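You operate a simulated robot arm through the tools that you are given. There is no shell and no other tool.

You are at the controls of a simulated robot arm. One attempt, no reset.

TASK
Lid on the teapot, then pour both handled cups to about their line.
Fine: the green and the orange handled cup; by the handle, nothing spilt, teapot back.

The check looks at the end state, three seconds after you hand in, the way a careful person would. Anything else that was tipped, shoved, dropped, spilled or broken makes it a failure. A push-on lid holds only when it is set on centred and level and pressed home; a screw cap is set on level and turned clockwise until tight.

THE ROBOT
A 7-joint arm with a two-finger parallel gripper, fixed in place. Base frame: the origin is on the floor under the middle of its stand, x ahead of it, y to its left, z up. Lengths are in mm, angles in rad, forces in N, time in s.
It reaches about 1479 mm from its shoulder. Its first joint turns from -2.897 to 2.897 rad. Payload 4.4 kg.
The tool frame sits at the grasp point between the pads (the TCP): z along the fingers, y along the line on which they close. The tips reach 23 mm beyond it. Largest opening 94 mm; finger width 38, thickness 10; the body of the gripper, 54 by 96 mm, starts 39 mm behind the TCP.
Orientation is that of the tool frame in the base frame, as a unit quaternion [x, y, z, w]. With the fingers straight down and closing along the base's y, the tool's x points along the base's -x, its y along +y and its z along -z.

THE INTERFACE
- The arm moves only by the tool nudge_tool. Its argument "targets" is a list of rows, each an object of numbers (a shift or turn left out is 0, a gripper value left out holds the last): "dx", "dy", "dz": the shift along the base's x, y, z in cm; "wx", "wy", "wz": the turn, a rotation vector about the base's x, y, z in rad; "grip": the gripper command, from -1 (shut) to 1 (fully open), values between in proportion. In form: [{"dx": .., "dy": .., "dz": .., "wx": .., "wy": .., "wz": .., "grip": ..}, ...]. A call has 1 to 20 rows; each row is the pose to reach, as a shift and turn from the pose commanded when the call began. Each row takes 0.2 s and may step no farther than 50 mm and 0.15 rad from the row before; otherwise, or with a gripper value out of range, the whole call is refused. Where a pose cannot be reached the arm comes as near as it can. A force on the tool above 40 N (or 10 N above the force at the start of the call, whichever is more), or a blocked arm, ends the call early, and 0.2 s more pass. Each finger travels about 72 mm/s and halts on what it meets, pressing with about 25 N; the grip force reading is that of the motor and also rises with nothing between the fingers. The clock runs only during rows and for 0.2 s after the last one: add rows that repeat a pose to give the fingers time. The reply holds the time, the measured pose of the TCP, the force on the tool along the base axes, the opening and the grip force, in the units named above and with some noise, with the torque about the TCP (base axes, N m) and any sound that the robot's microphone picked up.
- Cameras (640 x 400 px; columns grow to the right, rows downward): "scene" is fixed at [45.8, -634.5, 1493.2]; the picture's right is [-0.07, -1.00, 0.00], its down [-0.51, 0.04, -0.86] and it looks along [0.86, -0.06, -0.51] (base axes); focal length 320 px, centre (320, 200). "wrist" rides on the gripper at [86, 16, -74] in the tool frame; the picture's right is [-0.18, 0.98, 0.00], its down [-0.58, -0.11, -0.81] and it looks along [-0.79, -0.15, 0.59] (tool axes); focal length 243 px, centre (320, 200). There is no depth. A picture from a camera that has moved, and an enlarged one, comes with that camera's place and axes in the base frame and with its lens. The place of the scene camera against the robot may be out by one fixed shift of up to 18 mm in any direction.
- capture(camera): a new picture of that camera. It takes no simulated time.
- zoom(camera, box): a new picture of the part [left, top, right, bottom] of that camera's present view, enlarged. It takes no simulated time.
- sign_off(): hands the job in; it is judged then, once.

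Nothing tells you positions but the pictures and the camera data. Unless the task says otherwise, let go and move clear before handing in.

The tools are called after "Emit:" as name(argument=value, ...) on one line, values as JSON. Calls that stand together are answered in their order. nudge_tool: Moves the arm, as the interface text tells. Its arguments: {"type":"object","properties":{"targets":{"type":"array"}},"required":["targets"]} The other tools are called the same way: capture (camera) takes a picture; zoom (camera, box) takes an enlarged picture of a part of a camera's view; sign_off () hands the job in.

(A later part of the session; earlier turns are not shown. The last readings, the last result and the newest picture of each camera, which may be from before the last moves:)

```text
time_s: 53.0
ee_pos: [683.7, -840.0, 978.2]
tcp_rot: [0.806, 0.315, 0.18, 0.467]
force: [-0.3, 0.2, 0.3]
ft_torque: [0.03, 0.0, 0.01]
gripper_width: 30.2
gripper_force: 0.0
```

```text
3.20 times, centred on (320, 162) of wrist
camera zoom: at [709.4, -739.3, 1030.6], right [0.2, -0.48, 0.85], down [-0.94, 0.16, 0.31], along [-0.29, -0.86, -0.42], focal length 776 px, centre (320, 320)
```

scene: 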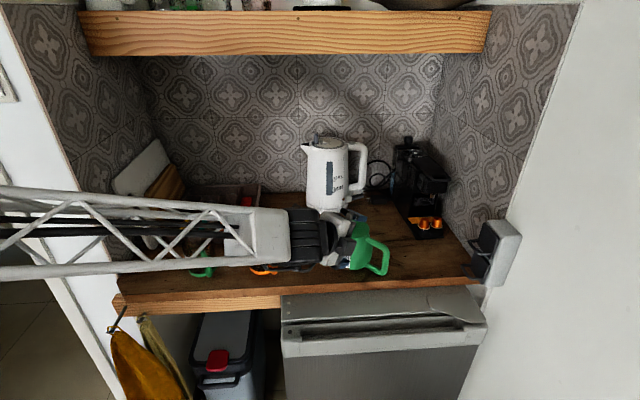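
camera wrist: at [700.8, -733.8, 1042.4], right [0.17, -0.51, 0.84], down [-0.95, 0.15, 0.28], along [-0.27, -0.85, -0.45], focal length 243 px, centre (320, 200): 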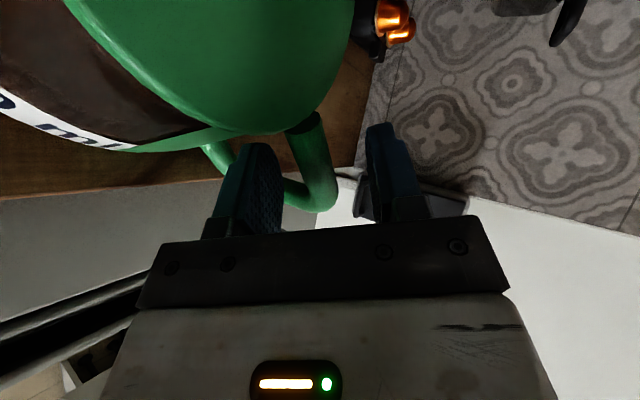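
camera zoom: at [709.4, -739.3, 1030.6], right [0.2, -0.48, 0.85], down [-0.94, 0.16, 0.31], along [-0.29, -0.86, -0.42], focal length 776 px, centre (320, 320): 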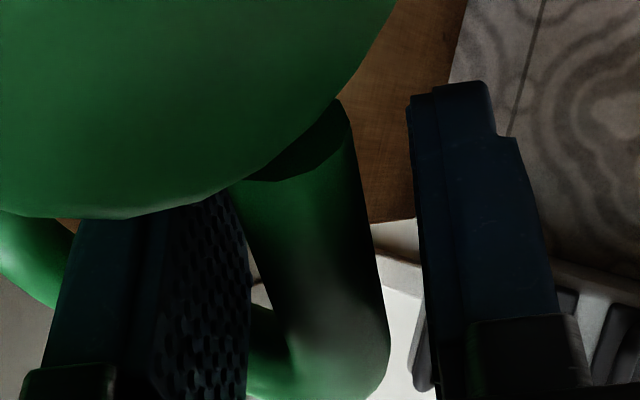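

Now aligned and centred. Closing on the handle.

Emit:
nudge_tool(targets=[{"grip": -0.6}, {"grip": -1}, {"grip": -1}, {"grip": -1}, {"grip": -1}])

Emit:
zoom(camera="wrist", box=[220, 100, 420, 225])

Emit:
zoom(camera="scene", box=[300, 190, 420, 290])

```text
time_s: 54.2
ee_pos: [685.3, -839.6, 978.1]
tcp_rot: [0.806, 0.315, 0.179, 0.467]
force: [4.3, 0.2, 0.2]
ft_torque: [0.6, -0.66, -0.33]
gripper_width: 16.8
gripper_force: 24.5
```

```text
3.20 times, centred on (320, 162) of wrist
camera zoom: at [709.4, -739.3, 1030.7], right [0.2, -0.48, 0.85], down [-0.94, 0.16, 0.31], along [-0.29, -0.86, -0.42], focal length 776 px, centre (320, 320)
```

zoom: 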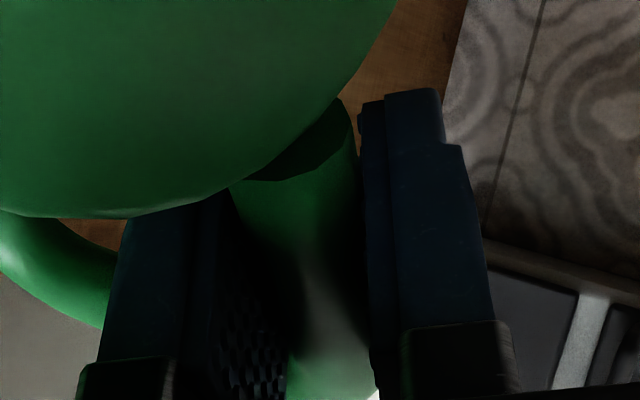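

```text
4.00 times, centred on (360, 240) of scene
camera zoom: at [45.8, -634.5, 1493.2], right [-0.07, -1.0, 0.0], down [-0.51, 0.04, -0.86], along [0.86, -0.06, -0.51], focal length 1280 px, centre (160, 40)
```

zoom: 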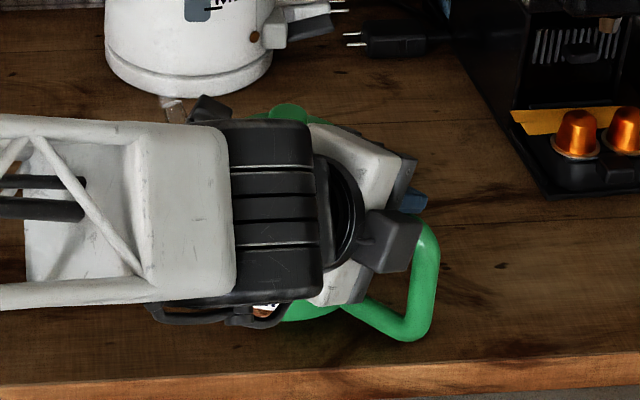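

The handle is held (16.8 mm, 25 N), but a 0.9 N·m twist shows the pads are slightly off the bar's slope. I'll ease the roll back in small steps until the twist vanishes.

Emit:
nudge_tool(targets=[{"wx": 0.0135, "wy": -0.0148}, {"wx": 0.0135, "wy": -0.0148}])

Emit:
nudge_tool(targets=[{"wx": 0.0135, "wy": -0.0148}, {"wx": 0.0135, "wy": -0.0148}])

```text
time_s: 54.8
ee_pos: [684.6, -840.1, 978.9]
tcp_rot: [0.808, 0.311, 0.188, 0.464]
force: [-1.4, -2.4, 0.3]
ft_torque: [-0.45, 0.46, 0.01]
gripper_width: 16.5
gripper_force: 25.2
```

```text
time_s: 55.4
ee_pos: [683.9, -839.2, 977.5]
tcp_rot: [0.81, 0.306, 0.195, 0.46]
force: [-1.7, -0.9, 0.4]
ft_torque: [-0.41, 0.5, 0.03]
gripper_width: 16.6
gripper_force: 25.0
```

The twist flipped sign, so the pads now sit flush on the bar. I'll do a careful lift test of a few millimetres while watching force and tilt.

Emit:
nudge_tool(targets=[{"dz": 0.1}, {"dz": 0.2}, {"dz": 0.2}])

Emit:
zoom(camera="scene", box=[300, 190, 420, 290])

```text
time_s: 56.2
ee_pos: [683.0, -839.9, 979.3]
tcp_rot: [0.81, 0.306, 0.195, 0.461]
force: [0.1, 0.8, -8.9]
ft_torque: [-0.4, 0.41, 0.0]
gripper_width: 16.4
gripper_force: 25.0
```

```text
4.00 times, centred on (360, 240) of scene
camera zoom: at [45.8, -634.5, 1493.2], right [-0.07, -1.0, 0.0], down [-0.51, 0.04, -0.86], along [0.86, -0.06, -0.51], focal length 1280 px, centre (160, 40)
```

zoom: 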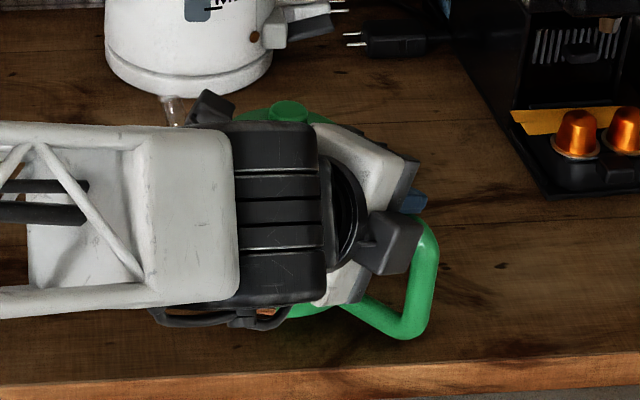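

Emit:
nudge_tool(targets=[{"dz": 0.1}, {"dz": 0.2}, {"dz": 0.3}, {"dz": 0.3}])

Emit:
zoom(camera="scene", box=[300, 190, 420, 290])

Emit:
capture(camera="wrist")

```text
time_s: 57.2
ee_pos: [685.0, -839.8, 982.7]
tcp_rot: [0.81, 0.306, 0.196, 0.461]
force: [-0.1, -0.3, -8.0]
ft_torque: [-0.42, 0.44, -0.02]
gripper_width: 16.4
gripper_force: 25.4
```

```text
4.00 times, centred on (360, 240) of scene
camera zoom: at [45.8, -634.5, 1493.2], right [-0.07, -1.0, 0.0], down [-0.51, 0.04, -0.86], along [0.86, -0.06, -0.51], focal length 1280 px, centre (160, 40)
```

zoom: 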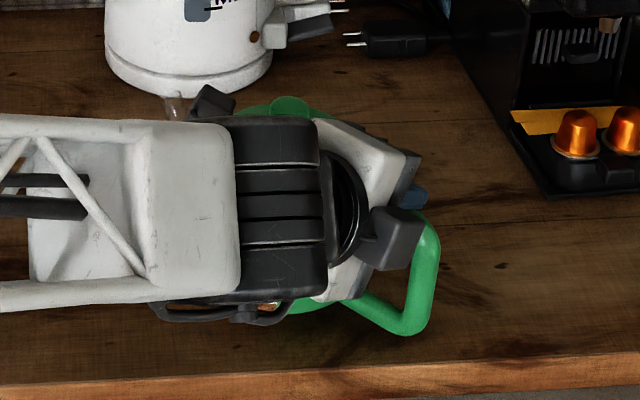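

```text
taken
camera wrist: at [707.8, -740.6, 1038.6], right [0.17, -0.51, 0.85], down [-0.95, 0.15, 0.29], along [-0.28, -0.85, -0.45], focal length 243 px, centre (320, 200)
```

wrist: 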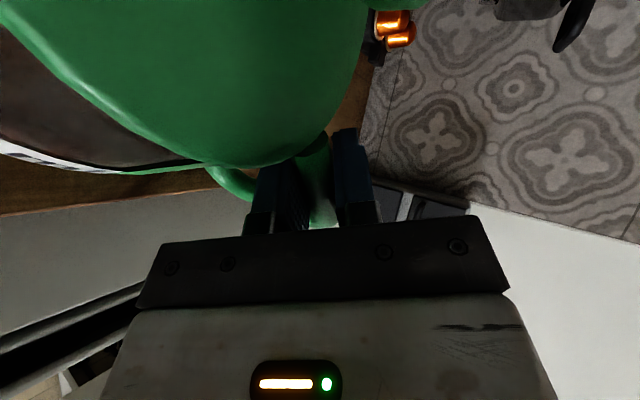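

The teapot is off the counter: about 8 N, no slipping, twist steady at 0.6 N·m. I'll lift further, smoothly.

Emit:
nudge_tool(targets=[{"dz": 0.5}, {"dz": 1.2}, {"dz": 2.0}, {"dz": 2.8}, {"dz": 3.6}, {"dz": 4.4}, {"dz": 5}, {"dz": 5}])

Emit:
capture(camera="scene")

Emit:
zoom(camera="scene", box=[290, 160, 410, 260])

```text
time_s: 59.0
ee_pos: [684.1, -839.9, 1033.0]
tcp_rot: [0.81, 0.307, 0.196, 0.461]
force: [0.4, -0.5, -8.1]
ft_torque: [-0.37, 0.4, 0.02]
gripper_width: 16.6
gripper_force: 24.5
```

```text
taken
```

scene: 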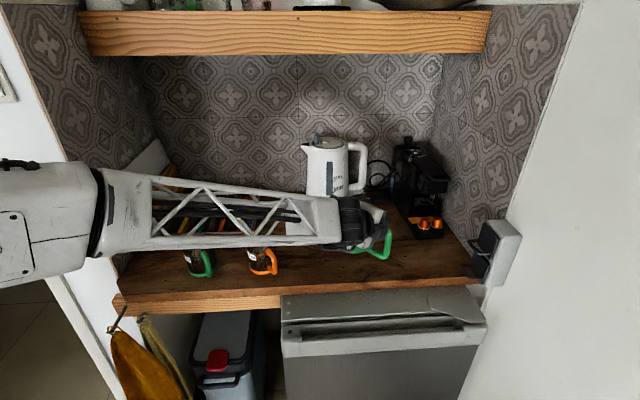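

```text
4.00 times, centred on (350, 210) of scene
camera zoom: at [45.8, -634.5, 1493.2], right [-0.07, -1.0, 0.0], down [-0.51, 0.04, -0.86], along [0.86, -0.06, -0.51], focal length 1280 px, centre (200, 160)
```

zoom: 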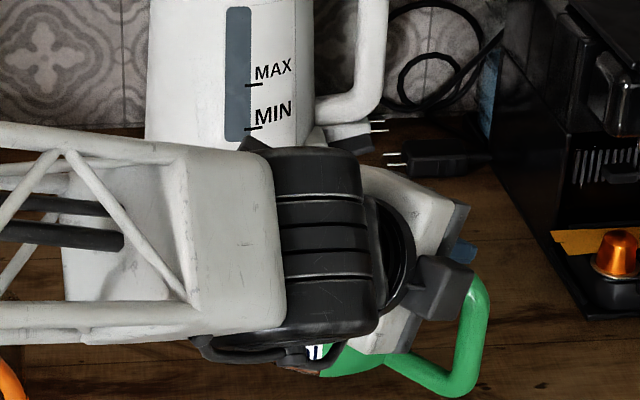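

Grip is solid. I'll raise it higher, then start turning the spout toward +y while moving to the orange cup in small steps.

Emit:
nudge_tool(targets=[{"dz": 0.8}, {"dz": 1.8}, {"dz": 2.8}, {"dz": 3.8}, {"dz": 4.8}, {"dz": 5.8}, {"dz": 6.6}, {"dz": 7}, {"dz": 7}])

Emit:
nudge_tool(targets=[{"wz": 0.03, "dy": 0.4}, {"wz": 0.07, "dy": 1}, {"wz": 0.11, "dy": 1.6}, {"wz": 0.15, "dy": 2.2}, {"wz": 0.18, "dy": 2.6}, {"wz": 0.2, "dy": 3}, {"wz": 0.2, "dy": 3}])

Emit:
capture(camera="scene")

```text
time_s: 61.0
ee_pos: [684.8, -839.9, 1103.2]
tcp_rot: [0.809, 0.306, 0.196, 0.462]
force: [-0.2, -0.9, -8.4]
ft_torque: [-0.38, 0.41, -0.03]
gripper_width: 16.2
gripper_force: 24.5
```

```text
time_s: 62.6
ee_pos: [685.8, -809.0, 1103.1]
tcp_rot: [0.775, 0.385, 0.24, 0.439]
force: [0.2, -0.5, -8.2]
ft_torque: [-0.47, 0.3, 0.0]
gripper_width: 16.6
gripper_force: 24.8
```

```text
taken
```

scene: 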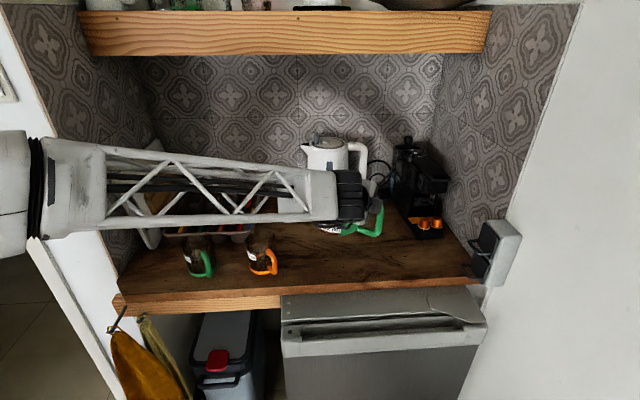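

Stable. Continuing the turn and the move toward the orange cup.

Emit:
nudge_tool(targets=[{"wz": 0.05, "dx": 0.1, "dy": 0.7}, {"wz": 0.1, "dx": 0.2, "dy": 1.4}, {"wz": 0.15, "dx": 0.3, "dy": 2.1}, {"wz": 0.2, "dx": 0.4, "dy": 2.8}, {"wz": 0.25, "dx": 0.5, "dy": 3.5}, {"wz": 0.3, "dx": 0.6, "dy": 4.2}, {"wz": 0.33, "dx": 0.7, "dy": 4.6}, {"wz": 0.33, "dx": 0.7, "dy": 4.6}])

Emit:
nudge_tool(targets=[{"wz": 0.05, "dx": 0.1, "dy": 0.5}, {"wz": 0.1, "dx": 0.2, "dy": 1}, {"wz": 0.15, "dx": 0.3, "dy": 1.5}, {"wz": 0.2, "dx": 0.4, "dy": 2}, {"wz": 0.25, "dx": 0.5, "dy": 2.5}, {"wz": 0.29, "dx": 0.6, "dy": 2.8}, {"wz": 0.29, "dx": 0.6, "dy": 2.8}])

Emit:
capture(camera="scene")

Emit:
zoom(camera="scene", box=[180, 140, 400, 290])

```text
time_s: 64.4
ee_pos: [691.1, -764.1, 1103.0]
tcp_rot: [0.701, 0.508, 0.31, 0.393]
force: [-0.2, -0.1, -9.0]
ft_torque: [-0.56, 0.17, -0.02]
gripper_width: 16.6
gripper_force: 24.3
```

```text
time_s: 66.0
ee_pos: [697.0, -735.2, 1102.6]
tcp_rot: [0.62, 0.604, 0.364, 0.344]
force: [-0.9, -0.7, -8.5]
ft_torque: [-0.59, 0.02, -0.01]
gripper_width: 16.6
gripper_force: 24.8
```

```text
taken
```

scene: 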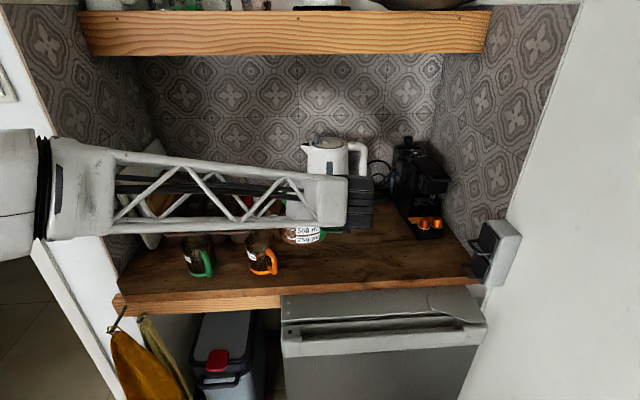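

```text
2.67 times, centred on (290, 215) of scene
camera zoom: at [45.8, -634.5, 1493.2], right [-0.07, -1.0, 0.0], down [-0.51, 0.04, -0.86], along [0.86, -0.06, -0.51], focal length 854 px, centre (400, 160)
```

zoom: 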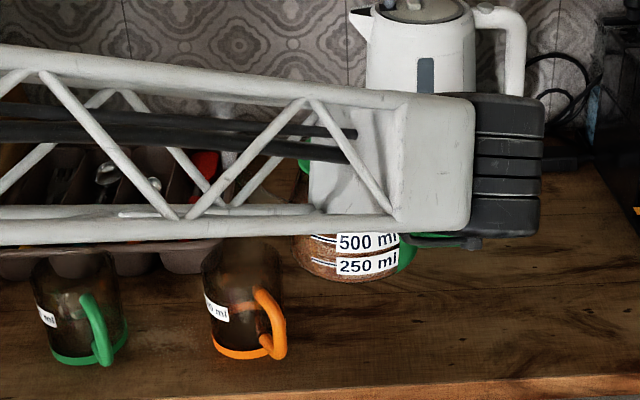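

The teapot is turned with the spout toward +y. Re-deriving the cup positions from several views gives orange about (727, -541), green about (727, -378), rims near z 975. I'll zoom to see where the spout tip is.

Emit:
zoom(camera="scene", box=[220, 170, 340, 245])

Emit:
zoom(camera="scene", box=[170, 220, 290, 295])

Emit:
capture(camera="wrist")

```text
5.33 times, centred on (280, 208) of scene
camera zoom: at [45.8, -634.5, 1493.2], right [-0.07, -1.0, 0.0], down [-0.51, 0.04, -0.86], along [0.86, -0.06, -0.51], focal length 1707 px, centre (533, 160)
```

zoom: 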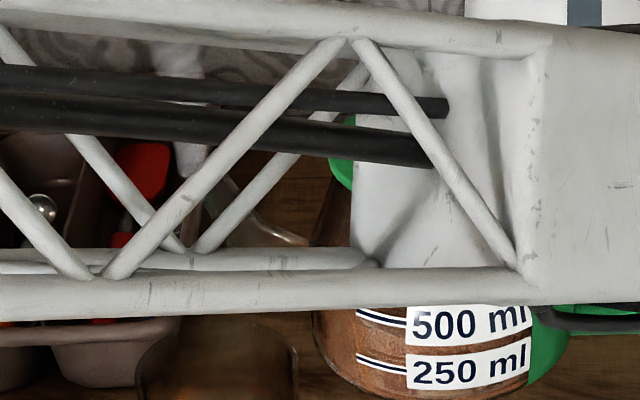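

```text
5.33 times, centred on (230, 258) of scene
camera zoom: at [45.8, -634.5, 1493.2], right [-0.07, -1.0, 0.0], down [-0.51, 0.04, -0.86], along [0.86, -0.06, -0.51], focal length 1707 px, centre (800, -107)
```

zoom: 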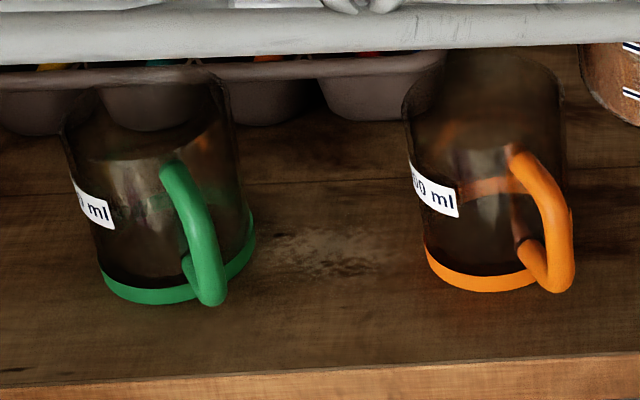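

```text
taken
camera wrist: at [641.1, -650.3, 1158.5], right [0.49, -0.22, 0.85], down [-0.76, -0.59, 0.29], along [0.43, -0.78, -0.45], focal length 243 px, centre (320, 200)
```

wrist: 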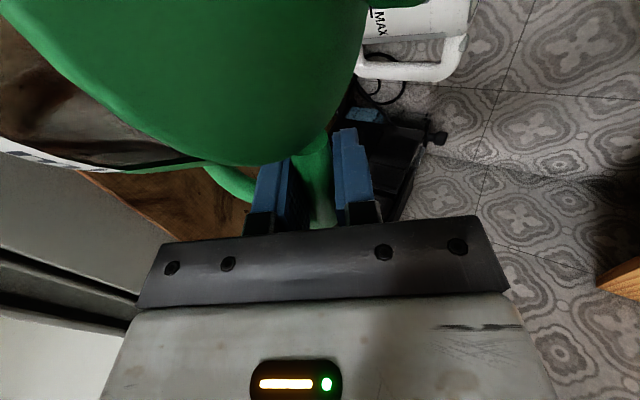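

The spout tip is near (697, -547, 1110), so it needs about 30 mm more in x. I'll shift over the orange cup's line, still upright.

Emit:
nudge_tool(targets=[{"dx": 0.7, "dy": -0.1}, {"dx": 1.5, "dy": -0.3}, {"dx": 2.3, "dy": -0.5}, {"dx": 3, "dy": -0.7}, {"dx": 3, "dy": -0.7}])

Emit:
capture(camera="scene")

Emit:
zoom(camera="scene", box=[210, 160, 330, 235])

```text
time_s: 67.2
ee_pos: [726.4, -742.2, 1102.2]
tcp_rot: [0.621, 0.603, 0.363, 0.345]
force: [-0.6, -0.3, -8.1]
ft_torque: [-0.58, -0.02, 0.0]
gripper_width: 16.4
gripper_force: 25.1
```

```text
taken
```

scene: 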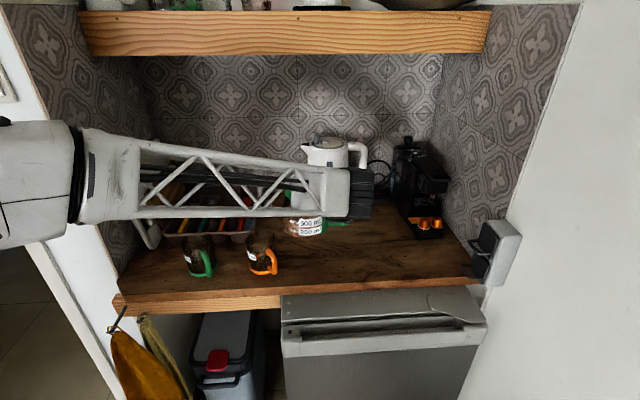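

```text
5.33 times, centred on (270, 198) of scene
camera zoom: at [45.8, -634.5, 1493.2], right [-0.07, -1.0, 0.0], down [-0.51, 0.04, -0.86], along [0.86, -0.06, -0.51], focal length 1707 px, centre (587, 213)
```

zoom: 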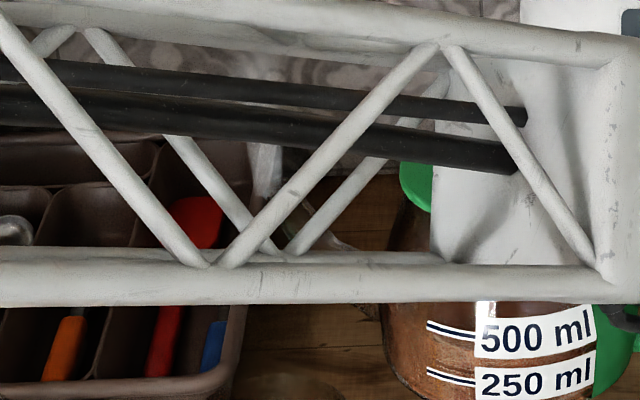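

The whitish streak above the spout is steam; the tip itself is level with the handle bar. I'll tilt gently to 10° with the tip about 60 mm above the orange cup and check for flow.

Emit:
nudge_tool(targets=[{"wx": -0.03, "dz": -0.5}, {"wx": -0.06, "dz": -1.1}, {"wx": -0.09, "dz": -1.7, "dy": 0.05}, {"wx": -0.12, "dz": -2.3, "dy": 0.1}, {"wx": -0.12, "dz": -2.3, "dy": 0.1}])

Emit:
zoom(camera="scene", box=[210, 170, 330, 245])

Emit:
zoom(camera="scene", box=[170, 220, 290, 295])

```text
time_s: 68.4
ee_pos: [726.8, -741.0, 1079.0]
tcp_rot: [0.598, 0.625, 0.326, 0.381]
force: [-0.3, 0.4, -8.4]
ft_torque: [-0.52, -0.01, -0.01]
gripper_width: 16.2
gripper_force: 25.0
```

```text
5.33 times, centred on (270, 208) of scene
camera zoom: at [45.8, -634.5, 1493.2], right [-0.07, -1.0, 0.0], down [-0.51, 0.04, -0.86], along [0.86, -0.06, -0.51], focal length 1707 px, centre (587, 160)
```

zoom: 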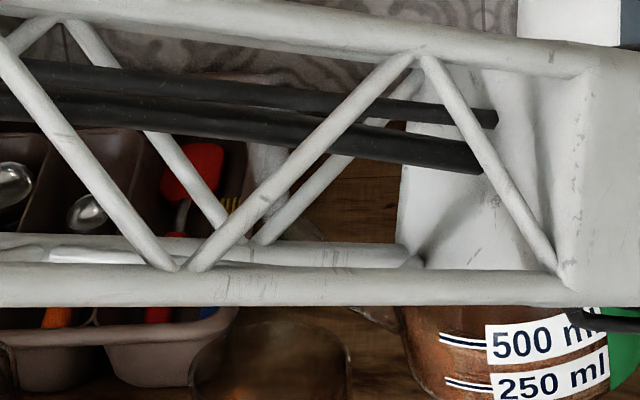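

```text
5.33 times, centred on (230, 258) of scene
camera zoom: at [45.8, -634.5, 1493.2], right [-0.07, -1.0, 0.0], down [-0.51, 0.04, -0.86], along [0.86, -0.06, -0.51], focal length 1707 px, centre (800, -107)
```

zoom: 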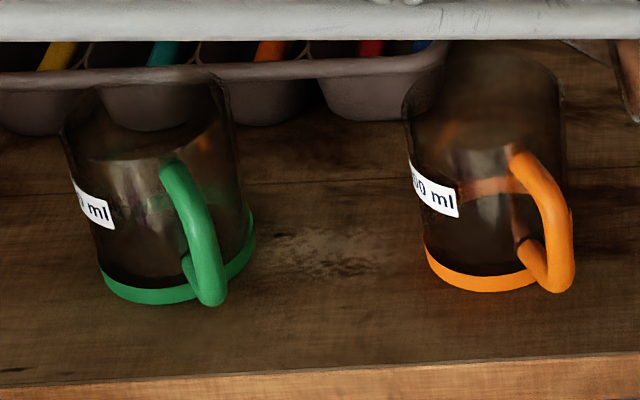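

About 7° of tilt and no flow yet; the tip is above the orange cup. Continuing in small steps.

Emit:
nudge_tool(targets=[{"wx": -0.03, "dz": 0}, {"wx": -0.055, "dz": 0, "dy": 0.1}, {"wx": -0.055, "dz": 0, "dy": 0.1}, {"wx": -0.055, "dz": 0, "dy": 0.1}])

Emit:
zoom(camera="scene", box=[200, 190, 320, 275])

```text
time_s: 69.4
ee_pos: [726.9, -741.2, 1079.8]
tcp_rot: [0.588, 0.633, 0.309, 0.398]
force: [0.1, 0.3, -8.5]
ft_torque: [-0.47, 0.01, 0.0]
gripper_width: 16.4
gripper_force: 24.9
```

```text
4.71 times, centred on (260, 232) of scene
camera zoom: at [45.8, -634.5, 1493.2], right [-0.07, -1.0, 0.0], down [-0.51, 0.04, -0.86], along [0.86, -0.06, -0.51], focal length 1506 px, centre (602, 47)
```

zoom: 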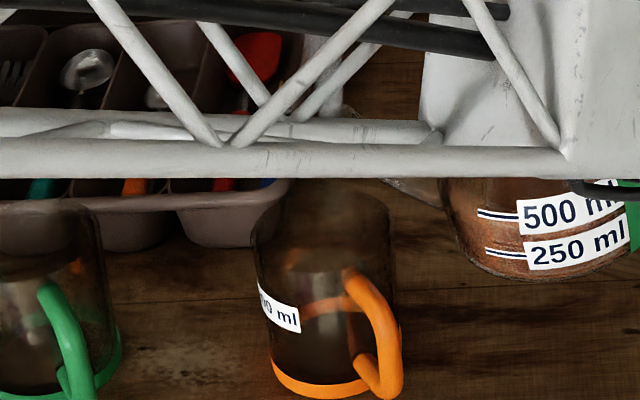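

Emit:
nudge_tool(targets=[{"wx": -0.026, "dz": 0.25, "dy": 0.1}, {"wx": -0.052, "dz": 0.5, "dy": 0.25}, {"wx": -0.052, "dz": 0.5, "dy": 0.25}, {"wx": -0.052, "dz": 0.5, "dy": 0.25}])

Emit:
zoom(camera="scene", box=[200, 190, 320, 275])

```text
time_s: 70.4
ee_pos: [727.4, -737.4, 1084.5]
tcp_rot: [0.577, 0.641, 0.292, 0.414]
force: [-1.0, 0.0, -8.0]
ft_torque: [-0.45, -0.03, 0.02]
gripper_width: 16.5
gripper_force: 25.1
```

```text
4.71 times, centred on (260, 232) of scene
camera zoom: at [45.8, -634.5, 1493.2], right [-0.07, -1.0, 0.0], down [-0.51, 0.04, -0.86], along [0.86, -0.06, -0.51], focal length 1506 px, centre (602, 47)
```

zoom: 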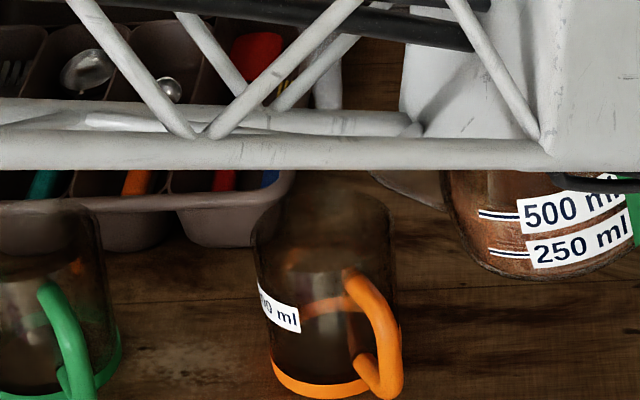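

Emit:
nudge_tool(targets=[{"wx": -0.026, "dz": 0.4, "dy": 0.1}, {"wx": -0.052, "dz": 0.8, "dy": 0.2}, {"wx": -0.052, "dz": 0.8, "dy": 0.2}, {"wx": -0.052, "dz": 0.8, "dy": 0.2}])

Emit:
zoom(camera="scene", box=[200, 190, 320, 275])

```text
time_s: 71.4
ee_pos: [728.1, -735.9, 1093.3]
tcp_rot: [0.566, 0.648, 0.276, 0.428]
force: [-0.4, 0.1, -8.9]
ft_torque: [-0.45, -0.02, -0.01]
gripper_width: 16.4
gripper_force: 24.9
```

```text
4.71 times, centred on (260, 232) of scene
camera zoom: at [45.8, -634.5, 1493.2], right [-0.07, -1.0, 0.0], down [-0.51, 0.04, -0.86], along [0.86, -0.06, -0.51], focal length 1506 px, centre (602, 47)
```

zoom: 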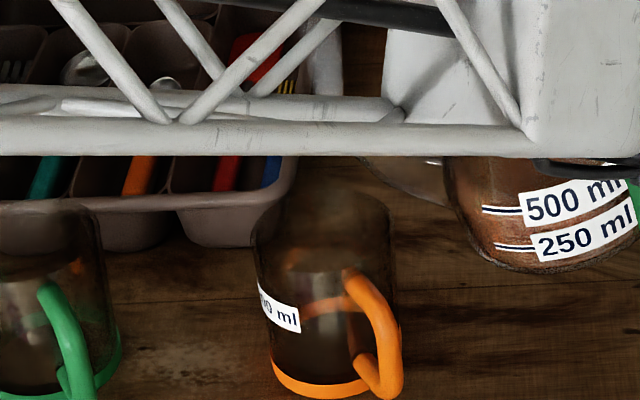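

Emit:
nudge_tool(targets=[{"wx": -0.026, "dz": 0.45, "dy": 0.1}, {"wx": -0.052, "dz": 0.9, "dy": 0.25}, {"wx": -0.052, "dz": 0.9, "dy": 0.25}, {"wx": -0.052, "dz": 0.9, "dy": 0.25}])

Emit:
zoom(camera="scene", box=[200, 190, 320, 275])

```text
time_s: 72.4
ee_pos: [726.8, -734.3, 1101.6]
tcp_rot: [0.556, 0.655, 0.259, 0.442]
force: [0.5, 0.3, -8.4]
ft_torque: [-0.39, 0.0, 0.01]
gripper_width: 16.3
gripper_force: 25.2
```

```text
4.71 times, centred on (260, 232) of scene
camera zoom: at [45.8, -634.5, 1493.2], right [-0.07, -1.0, 0.0], down [-0.51, 0.04, -0.86], along [0.86, -0.06, -0.51], focal length 1506 px, centre (602, 47)
```

zoom: 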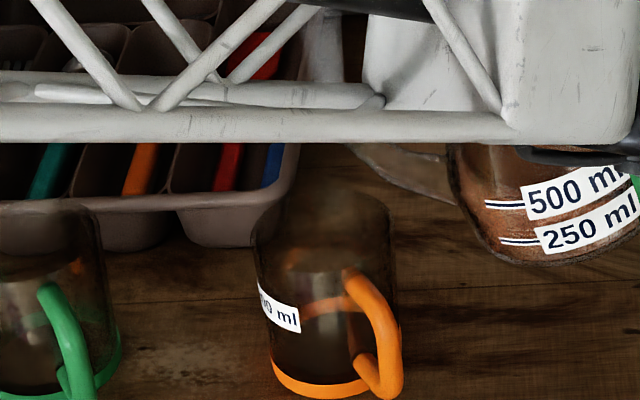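

Emit:
nudge_tool(targets=[{"wx": -0.02, "dz": 0.35, "dy": 0.1}, {"wx": -0.035, "dz": 0.6, "dy": 0.2}, {"wx": -0.035, "dz": 0.6, "dy": 0.2}, {"wx": -0.035, "dz": 0.6, "dy": 0.2}, {"wx": -0.035, "dz": 0.6, "dy": 0.2}])

Emit:
zoom(camera="scene", box=[200, 180, 320, 265])

```text
time_s: 73.6
ee_pos: [727.2, -732.1, 1107.7]
tcp_rot: [0.547, 0.66, 0.246, 0.452]
force: [1.4, -0.1, -7.7]
ft_torque: [-0.4, 0.0, 0.02]
gripper_width: 16.6
gripper_force: 25.1
```

```text
4.71 times, centred on (260, 222) of scene
camera zoom: at [45.8, -634.5, 1493.2], right [-0.07, -1.0, 0.0], down [-0.51, 0.04, -0.86], along [0.86, -0.06, -0.51], focal length 1506 px, centre (602, 94)
```

zoom: 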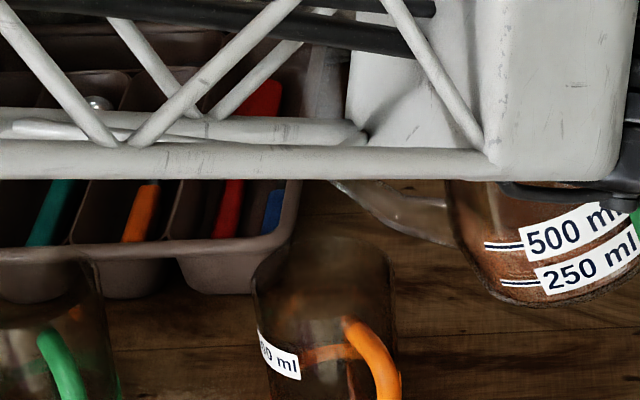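

Emit:
nudge_tool(targets=[{"wx": -0.02, "dz": 0.35, "dy": 0.12}, {"wx": -0.035, "dz": 0.6, "dy": 0.22}, {"wx": -0.035, "dz": 0.6, "dy": 0.22}, {"wx": -0.035, "dz": 0.6, "dy": 0.22}, {"wx": -0.035, "dz": 0.6, "dy": 0.22}])

Emit:
zoom(camera="scene", box=[200, 180, 320, 265])

```text
time_s: 74.8
ee_pos: [727.3, -730.6, 1113.1]
tcp_rot: [0.539, 0.664, 0.236, 0.462]
force: [0.3, 0.7, -8.3]
ft_torque: [-0.38, -0.03, 0.01]
gripper_width: 16.4
gripper_force: 24.9
```

```text
4.71 times, centred on (260, 222) of scene
camera zoom: at [45.8, -634.5, 1493.2], right [-0.07, -1.0, 0.0], down [-0.51, 0.04, -0.86], along [0.86, -0.06, -0.51], focal length 1506 px, centre (602, 94)
```

zoom: 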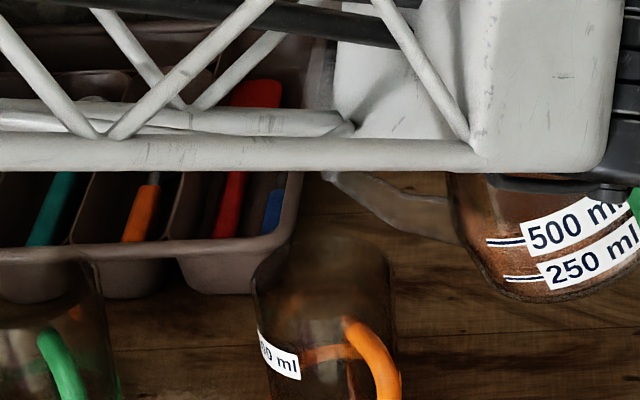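

Emit:
nudge_tool(targets=[{"wx": -0.02, "dz": 0.1, "dy": 0.12}, {"wx": -0.035, "dz": 0.1, "dy": 0.24}, {"wx": -0.05, "dz": 0.2, "dy": 0.35}, {"wx": -0.05, "dz": 0.1, "dy": 0.35}, {"wx": -0.05, "dz": 0, "dy": 0.35}])

Emit:
zoom(camera="scene", box=[200, 180, 320, 265])

```text
time_s: 76.0
ee_pos: [727.8, -725.9, 1113.4]
tcp_rot: [0.528, 0.67, 0.218, 0.475]
force: [0.3, 0.4, -8.8]
ft_torque: [-0.29, 0.0, 0.01]
gripper_width: 16.5
gripper_force: 24.8
```

```text
4.71 times, centred on (260, 222) of scene
camera zoom: at [45.8, -634.5, 1493.2], right [-0.07, -1.0, 0.0], down [-0.51, 0.04, -0.86], along [0.86, -0.06, -0.51], focal length 1506 px, centre (602, 94)
```

zoom: 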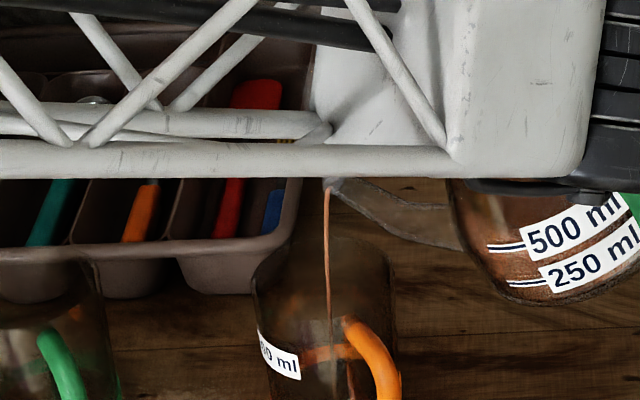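

Flow started at about 26° and the stream falls cleanly inside the orange cup. I'll hold and monitor.

Emit:
nudge_tool(targets=[{"dz": 0}, {"dz": 0}, {"dz": 0}, {"dz": 0}])

Emit:
zoom(camera="scene", box=[210, 200, 310, 290])

```text
time_s: 77.0
ee_pos: [727.6, -726.5, 1113.6]
tcp_rot: [0.527, 0.67, 0.218, 0.476]
force: [-0.6, 1.5, -8.5]
ft_torque: [-0.3, 0.01, 0.0]
gripper_width: 16.3
gripper_force: 25.1
```

```text
4.44 times, centred on (260, 245) of scene
camera zoom: at [45.8, -634.5, 1493.2], right [-0.07, -1.0, 0.0], down [-0.51, 0.04, -0.86], along [0.86, -0.06, -0.51], focal length 1422 px, centre (587, 0)
```

zoom: 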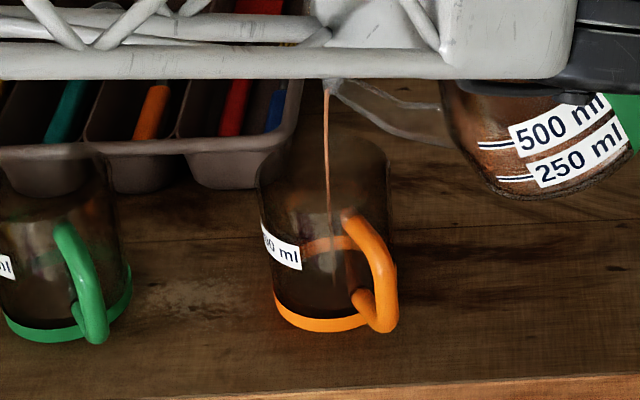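

Emit:
nudge_tool(targets=[{"wx": -0.018, "dz": 0.25, "dy": 0.14}, {"wx": -0.035, "dz": 0.5, "dy": 0.29}, {"wx": -0.035, "dz": 0.5, "dy": 0.29}, {"wx": -0.035, "dz": 0.5, "dy": 0.29}, {"wx": -0.035, "dz": 0.5, "dy": 0.29}, {"wx": -0.035, "dz": 0.5, "dy": 0.29}])

Emit:
zoom(camera="scene", box=[210, 200, 310, 290])

```text
time_s: 78.4
ee_pos: [727.8, -723.5, 1118.4]
tcp_rot: [0.519, 0.673, 0.207, 0.484]
force: [0.8, 0.4, -8.3]
ft_torque: [-0.33, 0.0, -0.01]
gripper_width: 16.3
gripper_force: 25.4
```

```text
4.44 times, centred on (260, 245) of scene
camera zoom: at [45.8, -634.5, 1493.2], right [-0.07, -1.0, 0.0], down [-0.51, 0.04, -0.86], along [0.86, -0.06, -0.51], focal length 1422 px, centre (587, 0)
```

zoom: 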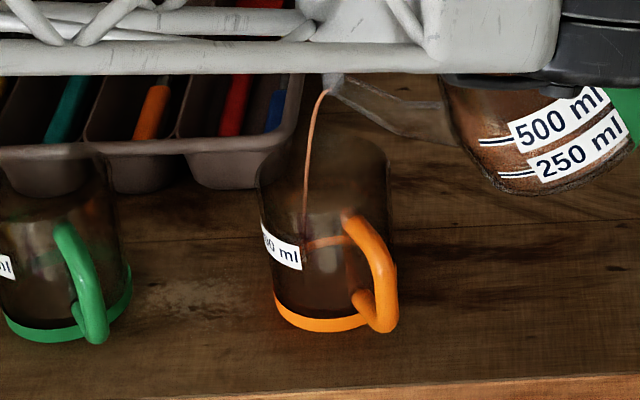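

The stream now arcs about 10 mm toward +y of the cup's centre. I'll shift the spout back by 12 mm and keep watching.

Emit:
nudge_tool(targets=[{"dy": -0.6}, {"dy": -1.2}, {"dy": -1.2}, {"dy": -1.2}, {"dy": -1.2}])

Emit:
zoom(camera="scene", box=[210, 200, 310, 290])

```text
time_s: 79.6
ee_pos: [727.2, -735.8, 1118.3]
tcp_rot: [0.519, 0.673, 0.207, 0.484]
force: [1.0, -0.4, -8.1]
ft_torque: [-0.3, 0.03, 0.03]
gripper_width: 16.4
gripper_force: 25.5
```

```text
4.44 times, centred on (260, 245) of scene
camera zoom: at [45.8, -634.5, 1493.2], right [-0.07, -1.0, 0.0], down [-0.51, 0.04, -0.86], along [0.86, -0.06, -0.51], focal length 1422 px, centre (587, 0)
```

zoom: 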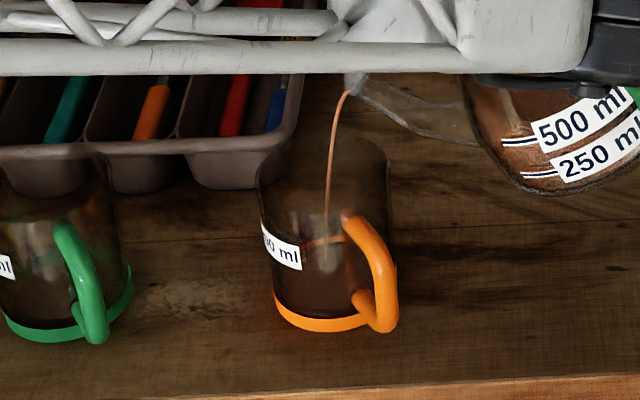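

The stream lands in the middle of the cup. Holding to let it fill.

Emit:
nudge_tool(targets=[{"dz": 0}, {"dz": 0}, {"dz": 0}, {"dz": 0}, {"dz": 0}, {"dz": 0}, {"dz": 0}, {"dz": 0}])

Emit:
zoom(camera="scene", box=[230, 220, 300, 290])

```text
time_s: 81.4
ee_pos: [727.8, -735.7, 1119.1]
tcp_rot: [0.519, 0.673, 0.207, 0.485]
force: [0.0, 0.1, -8.4]
ft_torque: [-0.33, -0.01, -0.02]
gripper_width: 16.5
gripper_force: 24.4
```

```text
5.71 times, centred on (265, 255) of scene
camera zoom: at [45.8, -634.5, 1493.2], right [-0.07, -1.0, 0.0], down [-0.51, 0.04, -0.86], along [0.86, -0.06, -0.51], focal length 1829 px, centre (634, -114)
```

zoom: 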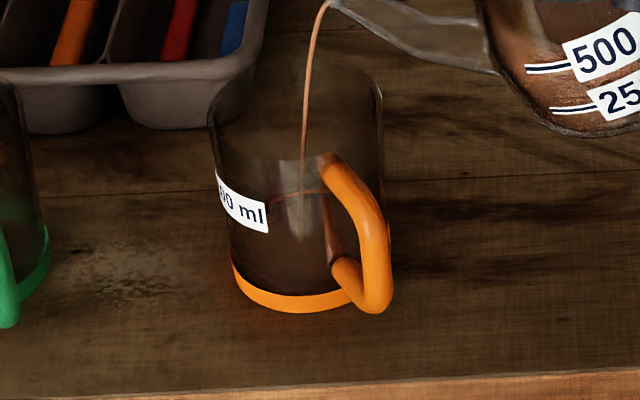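

The flow is only a trickle. I'll tilt a little more, shifting the tip back slightly to allow for the longer arc.

Emit:
nudge_tool(targets=[{"wx": -0.02, "dz": 0.25, "dy": 0}, {"wx": -0.04, "dz": 0.5, "dy": 0}, {"wx": -0.04, "dz": 0.5, "dy": 0}, {"wx": -0.04, "dz": 0.5, "dy": 0}])

Emit:
zoom(camera="scene", box=[230, 210, 310, 290])

```text
time_s: 82.4
ee_pos: [727.7, -736.0, 1124.1]
tcp_rot: [0.509, 0.677, 0.194, 0.495]
force: [-0.3, 0.2, -7.6]
ft_torque: [-0.28, 0.0, 0.02]
gripper_width: 16.4
gripper_force: 25.0
```

```text
5.00 times, centred on (270, 250) of scene
camera zoom: at [45.8, -634.5, 1493.2], right [-0.07, -1.0, 0.0], down [-0.51, 0.04, -0.86], along [0.86, -0.06, -0.51], focal length 1600 px, centre (570, -50)
```

zoom: 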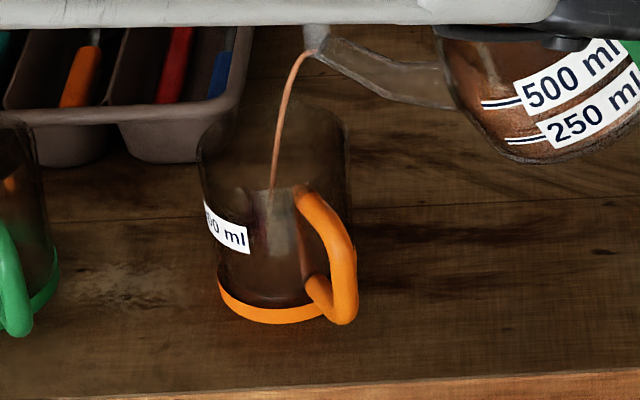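

Emit:
nudge_tool(targets=[{"dz": 0}, {"dz": 0}, {"dz": 0}, {"dz": 0}, {"dz": 0}, {"dz": 0}, {"dz": 0}, {"dz": 0}, {"dz": 0}, {"dz": 0}])

Emit:
zoom(camera="scene", box=[230, 210, 310, 290])

```text
time_s: 84.6
ee_pos: [727.8, -735.9, 1124.4]
tcp_rot: [0.51, 0.678, 0.193, 0.494]
force: [0.8, 0.0, -7.4]
ft_torque: [-0.26, -0.02, 0.03]
gripper_width: 16.4
gripper_force: 25.4
```

```text
5.00 times, centred on (270, 250) of scene
camera zoom: at [45.8, -634.5, 1493.2], right [-0.07, -1.0, 0.0], down [-0.51, 0.04, -0.86], along [0.86, -0.06, -0.51], focal length 1600 px, centre (570, -50)
```

zoom: 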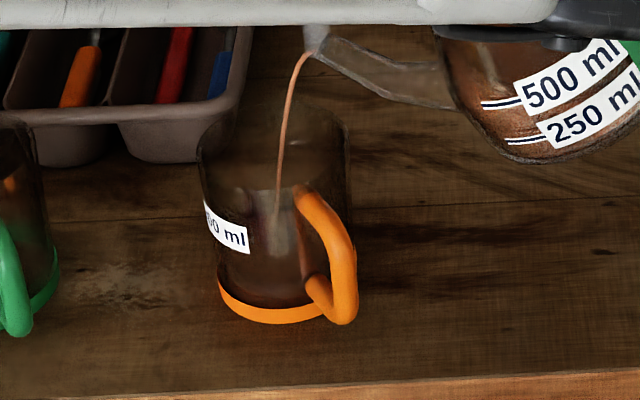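

Emit:
nudge_tool(targets=[{"dz": 0}, {"dz": 0}, {"dz": 0}, {"dz": 0}, {"dz": 0}])

Emit:
nudge_tool(targets=[{"dz": 0}, {"dz": 0}, {"dz": 0}, {"dz": 0}, {"dz": 0}])

Emit:
zoom(camera="scene", box=[240, 220, 295, 290])

```text
time_s: 85.8
ee_pos: [728.6, -736.5, 1123.7]
tcp_rot: [0.509, 0.678, 0.194, 0.494]
force: [-1.0, -0.3, -7.0]
ft_torque: [-0.25, 0.0, -0.02]
gripper_width: 16.4
gripper_force: 24.9
```

```text
time_s: 87.0
ee_pos: [727.8, -736.0, 1123.9]
tcp_rot: [0.509, 0.678, 0.194, 0.494]
force: [0.0, 0.7, -7.2]
ft_torque: [-0.26, 0.03, -0.01]
gripper_width: 16.6
gripper_force: 25.5
```

```text
5.71 times, centred on (268, 255) of scene
camera zoom: at [45.8, -634.5, 1493.2], right [-0.07, -1.0, 0.0], down [-0.51, 0.04, -0.86], along [0.86, -0.06, -0.51], focal length 1829 px, centre (620, -114)
```

zoom: 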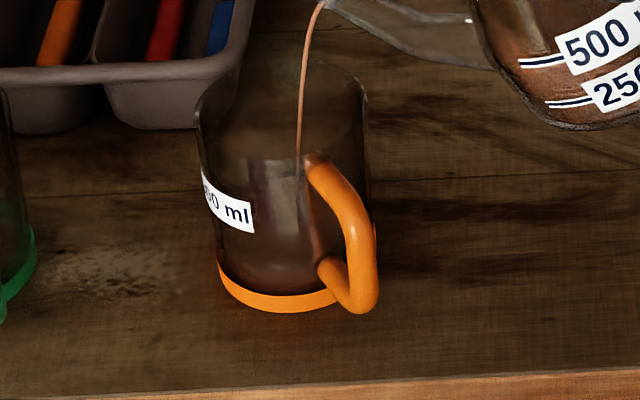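

Emit:
zoom(camera="scene", box=[248, 225, 288, 265])

Emit:
zoom(camera="scene", box=[180, 225, 220, 265])

```text
10.00 times, centred on (268, 245) of scene
camera zoom: at [45.8, -634.5, 1493.2], right [-0.07, -1.0, 0.0], down [-0.51, 0.04, -0.86], along [0.86, -0.06, -0.51], focal length 3201 px, centre (840, -250)
```

zoom: 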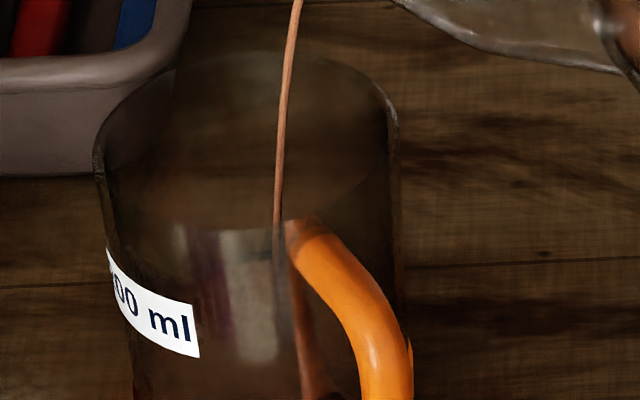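

```text
10.00 times, centred on (200, 245) of scene
camera zoom: at [45.8, -634.5, 1493.2], right [-0.07, -1.0, 0.0], down [-0.51, 0.04, -0.86], along [0.86, -0.06, -0.51], focal length 3201 px, centre (1520, -250)
```

zoom: 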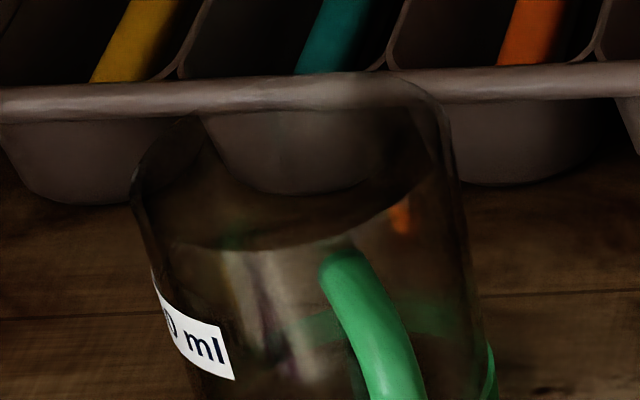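

The scale-like force reading suggests roughly 120 ml poured so far. Holding a bit longer, then I'll stop the flow and average readings.

Emit:
nudge_tool(targets=[{"dz": 0}, {"dz": 0}, {"dz": 0}, {"dz": 0}, {"dz": 0}])

Emit:
nudge_tool(targets=[{"dz": 0}, {"dz": 0}, {"dz": 0}, {"dz": 0}, {"dz": 0}])

Emit:
zoom(camera="scene", box=[230, 210, 310, 290])

```text
time_s: 88.2
ee_pos: [726.8, -735.9, 1124.1]
tcp_rot: [0.509, 0.678, 0.194, 0.494]
force: [-0.4, 0.3, -7.6]
ft_torque: [-0.26, 0.01, -0.01]
gripper_width: 16.5
gripper_force: 25.2
```

```text
time_s: 89.4
ee_pos: [728.4, -735.9, 1124.8]
tcp_rot: [0.51, 0.677, 0.194, 0.494]
force: [-0.1, 0.7, -7.9]
ft_torque: [-0.27, -0.01, 0.03]
gripper_width: 16.7
gripper_force: 24.9
```

```text
5.00 times, centred on (270, 250) of scene
camera zoom: at [45.8, -634.5, 1493.2], right [-0.07, -1.0, 0.0], down [-0.51, 0.04, -0.86], along [0.86, -0.06, -0.51], focal length 1600 px, centre (570, -50)
```

zoom: 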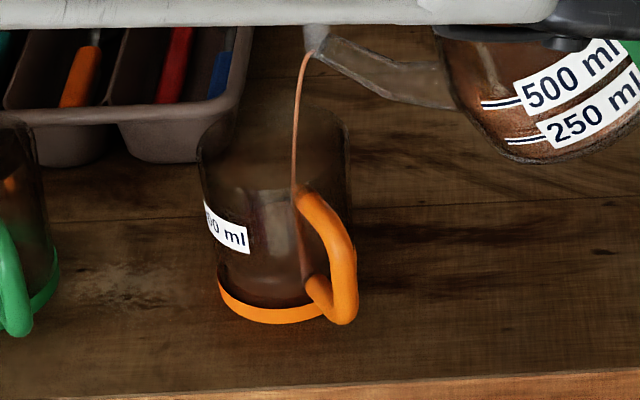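

The flow is tapering off at this angle. Tilting 3° more.

Emit:
nudge_tool(targets=[{"wx": -0.018, "dz": 0.26, "dy": 0.1}, {"wx": -0.036, "dz": 0.53, "dy": 0.2}, {"wx": -0.052, "dz": 0.8, "dy": 0.25}, {"wx": -0.052, "dz": 0.8, "dy": 0.25}, {"wx": -0.052, "dz": 0.8, "dy": 0.25}])

Emit:
zoom(camera="scene", box=[230, 210, 310, 290])

```text
time_s: 90.6
ee_pos: [726.4, -733.2, 1132.1]
tcp_rot: [0.496, 0.682, 0.176, 0.508]
force: [-0.5, 0.3, -7.2]
ft_torque: [-0.2, -0.03, 0.03]
gripper_width: 16.6
gripper_force: 25.1
```

```text
5.00 times, centred on (270, 250) of scene
camera zoom: at [45.8, -634.5, 1493.2], right [-0.07, -1.0, 0.0], down [-0.51, 0.04, -0.86], along [0.86, -0.06, -0.51], focal length 1600 px, centre (570, -50)
```

zoom: 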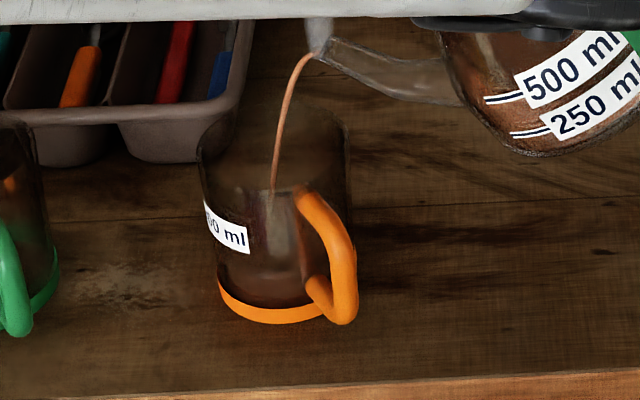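

Emit:
nudge_tool(targets=[{"dz": 0}, {"dz": 0}, {"dz": 0}, {"dz": 0}, {"dz": 0}])

Emit:
nudge_tool(targets=[{"dz": 0}, {"dz": 0}, {"dz": 0}, {"dz": 0}, {"dz": 0}])

Emit:
nudge_tool(targets=[{"dz": 0}, {"dz": 0}, {"dz": 0}, {"dz": 0}, {"dz": 0}])

Emit:
zoom(camera="scene", box=[230, 210, 310, 290])

```text
time_s: 91.8
ee_pos: [727.4, -733.2, 1131.8]
tcp_rot: [0.496, 0.682, 0.177, 0.508]
force: [0.1, 0.7, -7.7]
ft_torque: [-0.18, -0.04, -0.01]
gripper_width: 16.7
gripper_force: 25.6
```

```text
time_s: 93.0
ee_pos: [727.8, -732.0, 1132.2]
tcp_rot: [0.495, 0.682, 0.176, 0.508]
force: [0.3, 0.6, -6.8]
ft_torque: [-0.2, 0.01, 0.02]
gripper_width: 16.6
gripper_force: 25.3
```

```text
time_s: 94.2
ee_pos: [726.5, -732.8, 1131.8]
tcp_rot: [0.496, 0.683, 0.176, 0.507]
force: [-0.5, 0.4, -6.9]
ft_torque: [-0.25, -0.01, -0.01]
gripper_width: 16.7
gripper_force: 25.4
```

```text
5.00 times, centred on (270, 250) of scene
camera zoom: at [45.8, -634.5, 1493.2], right [-0.07, -1.0, 0.0], down [-0.51, 0.04, -0.86], along [0.86, -0.06, -0.51], focal length 1600 px, centre (570, -50)
```

zoom: 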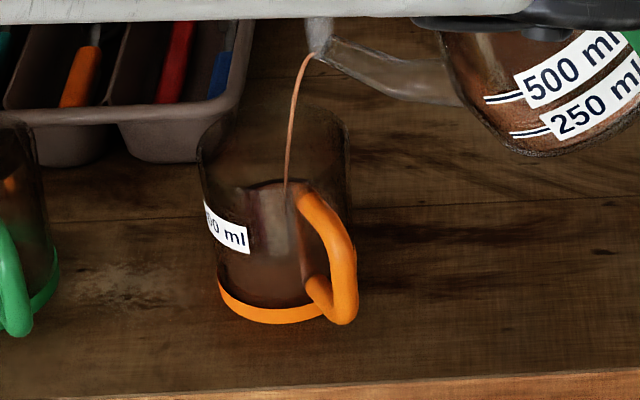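

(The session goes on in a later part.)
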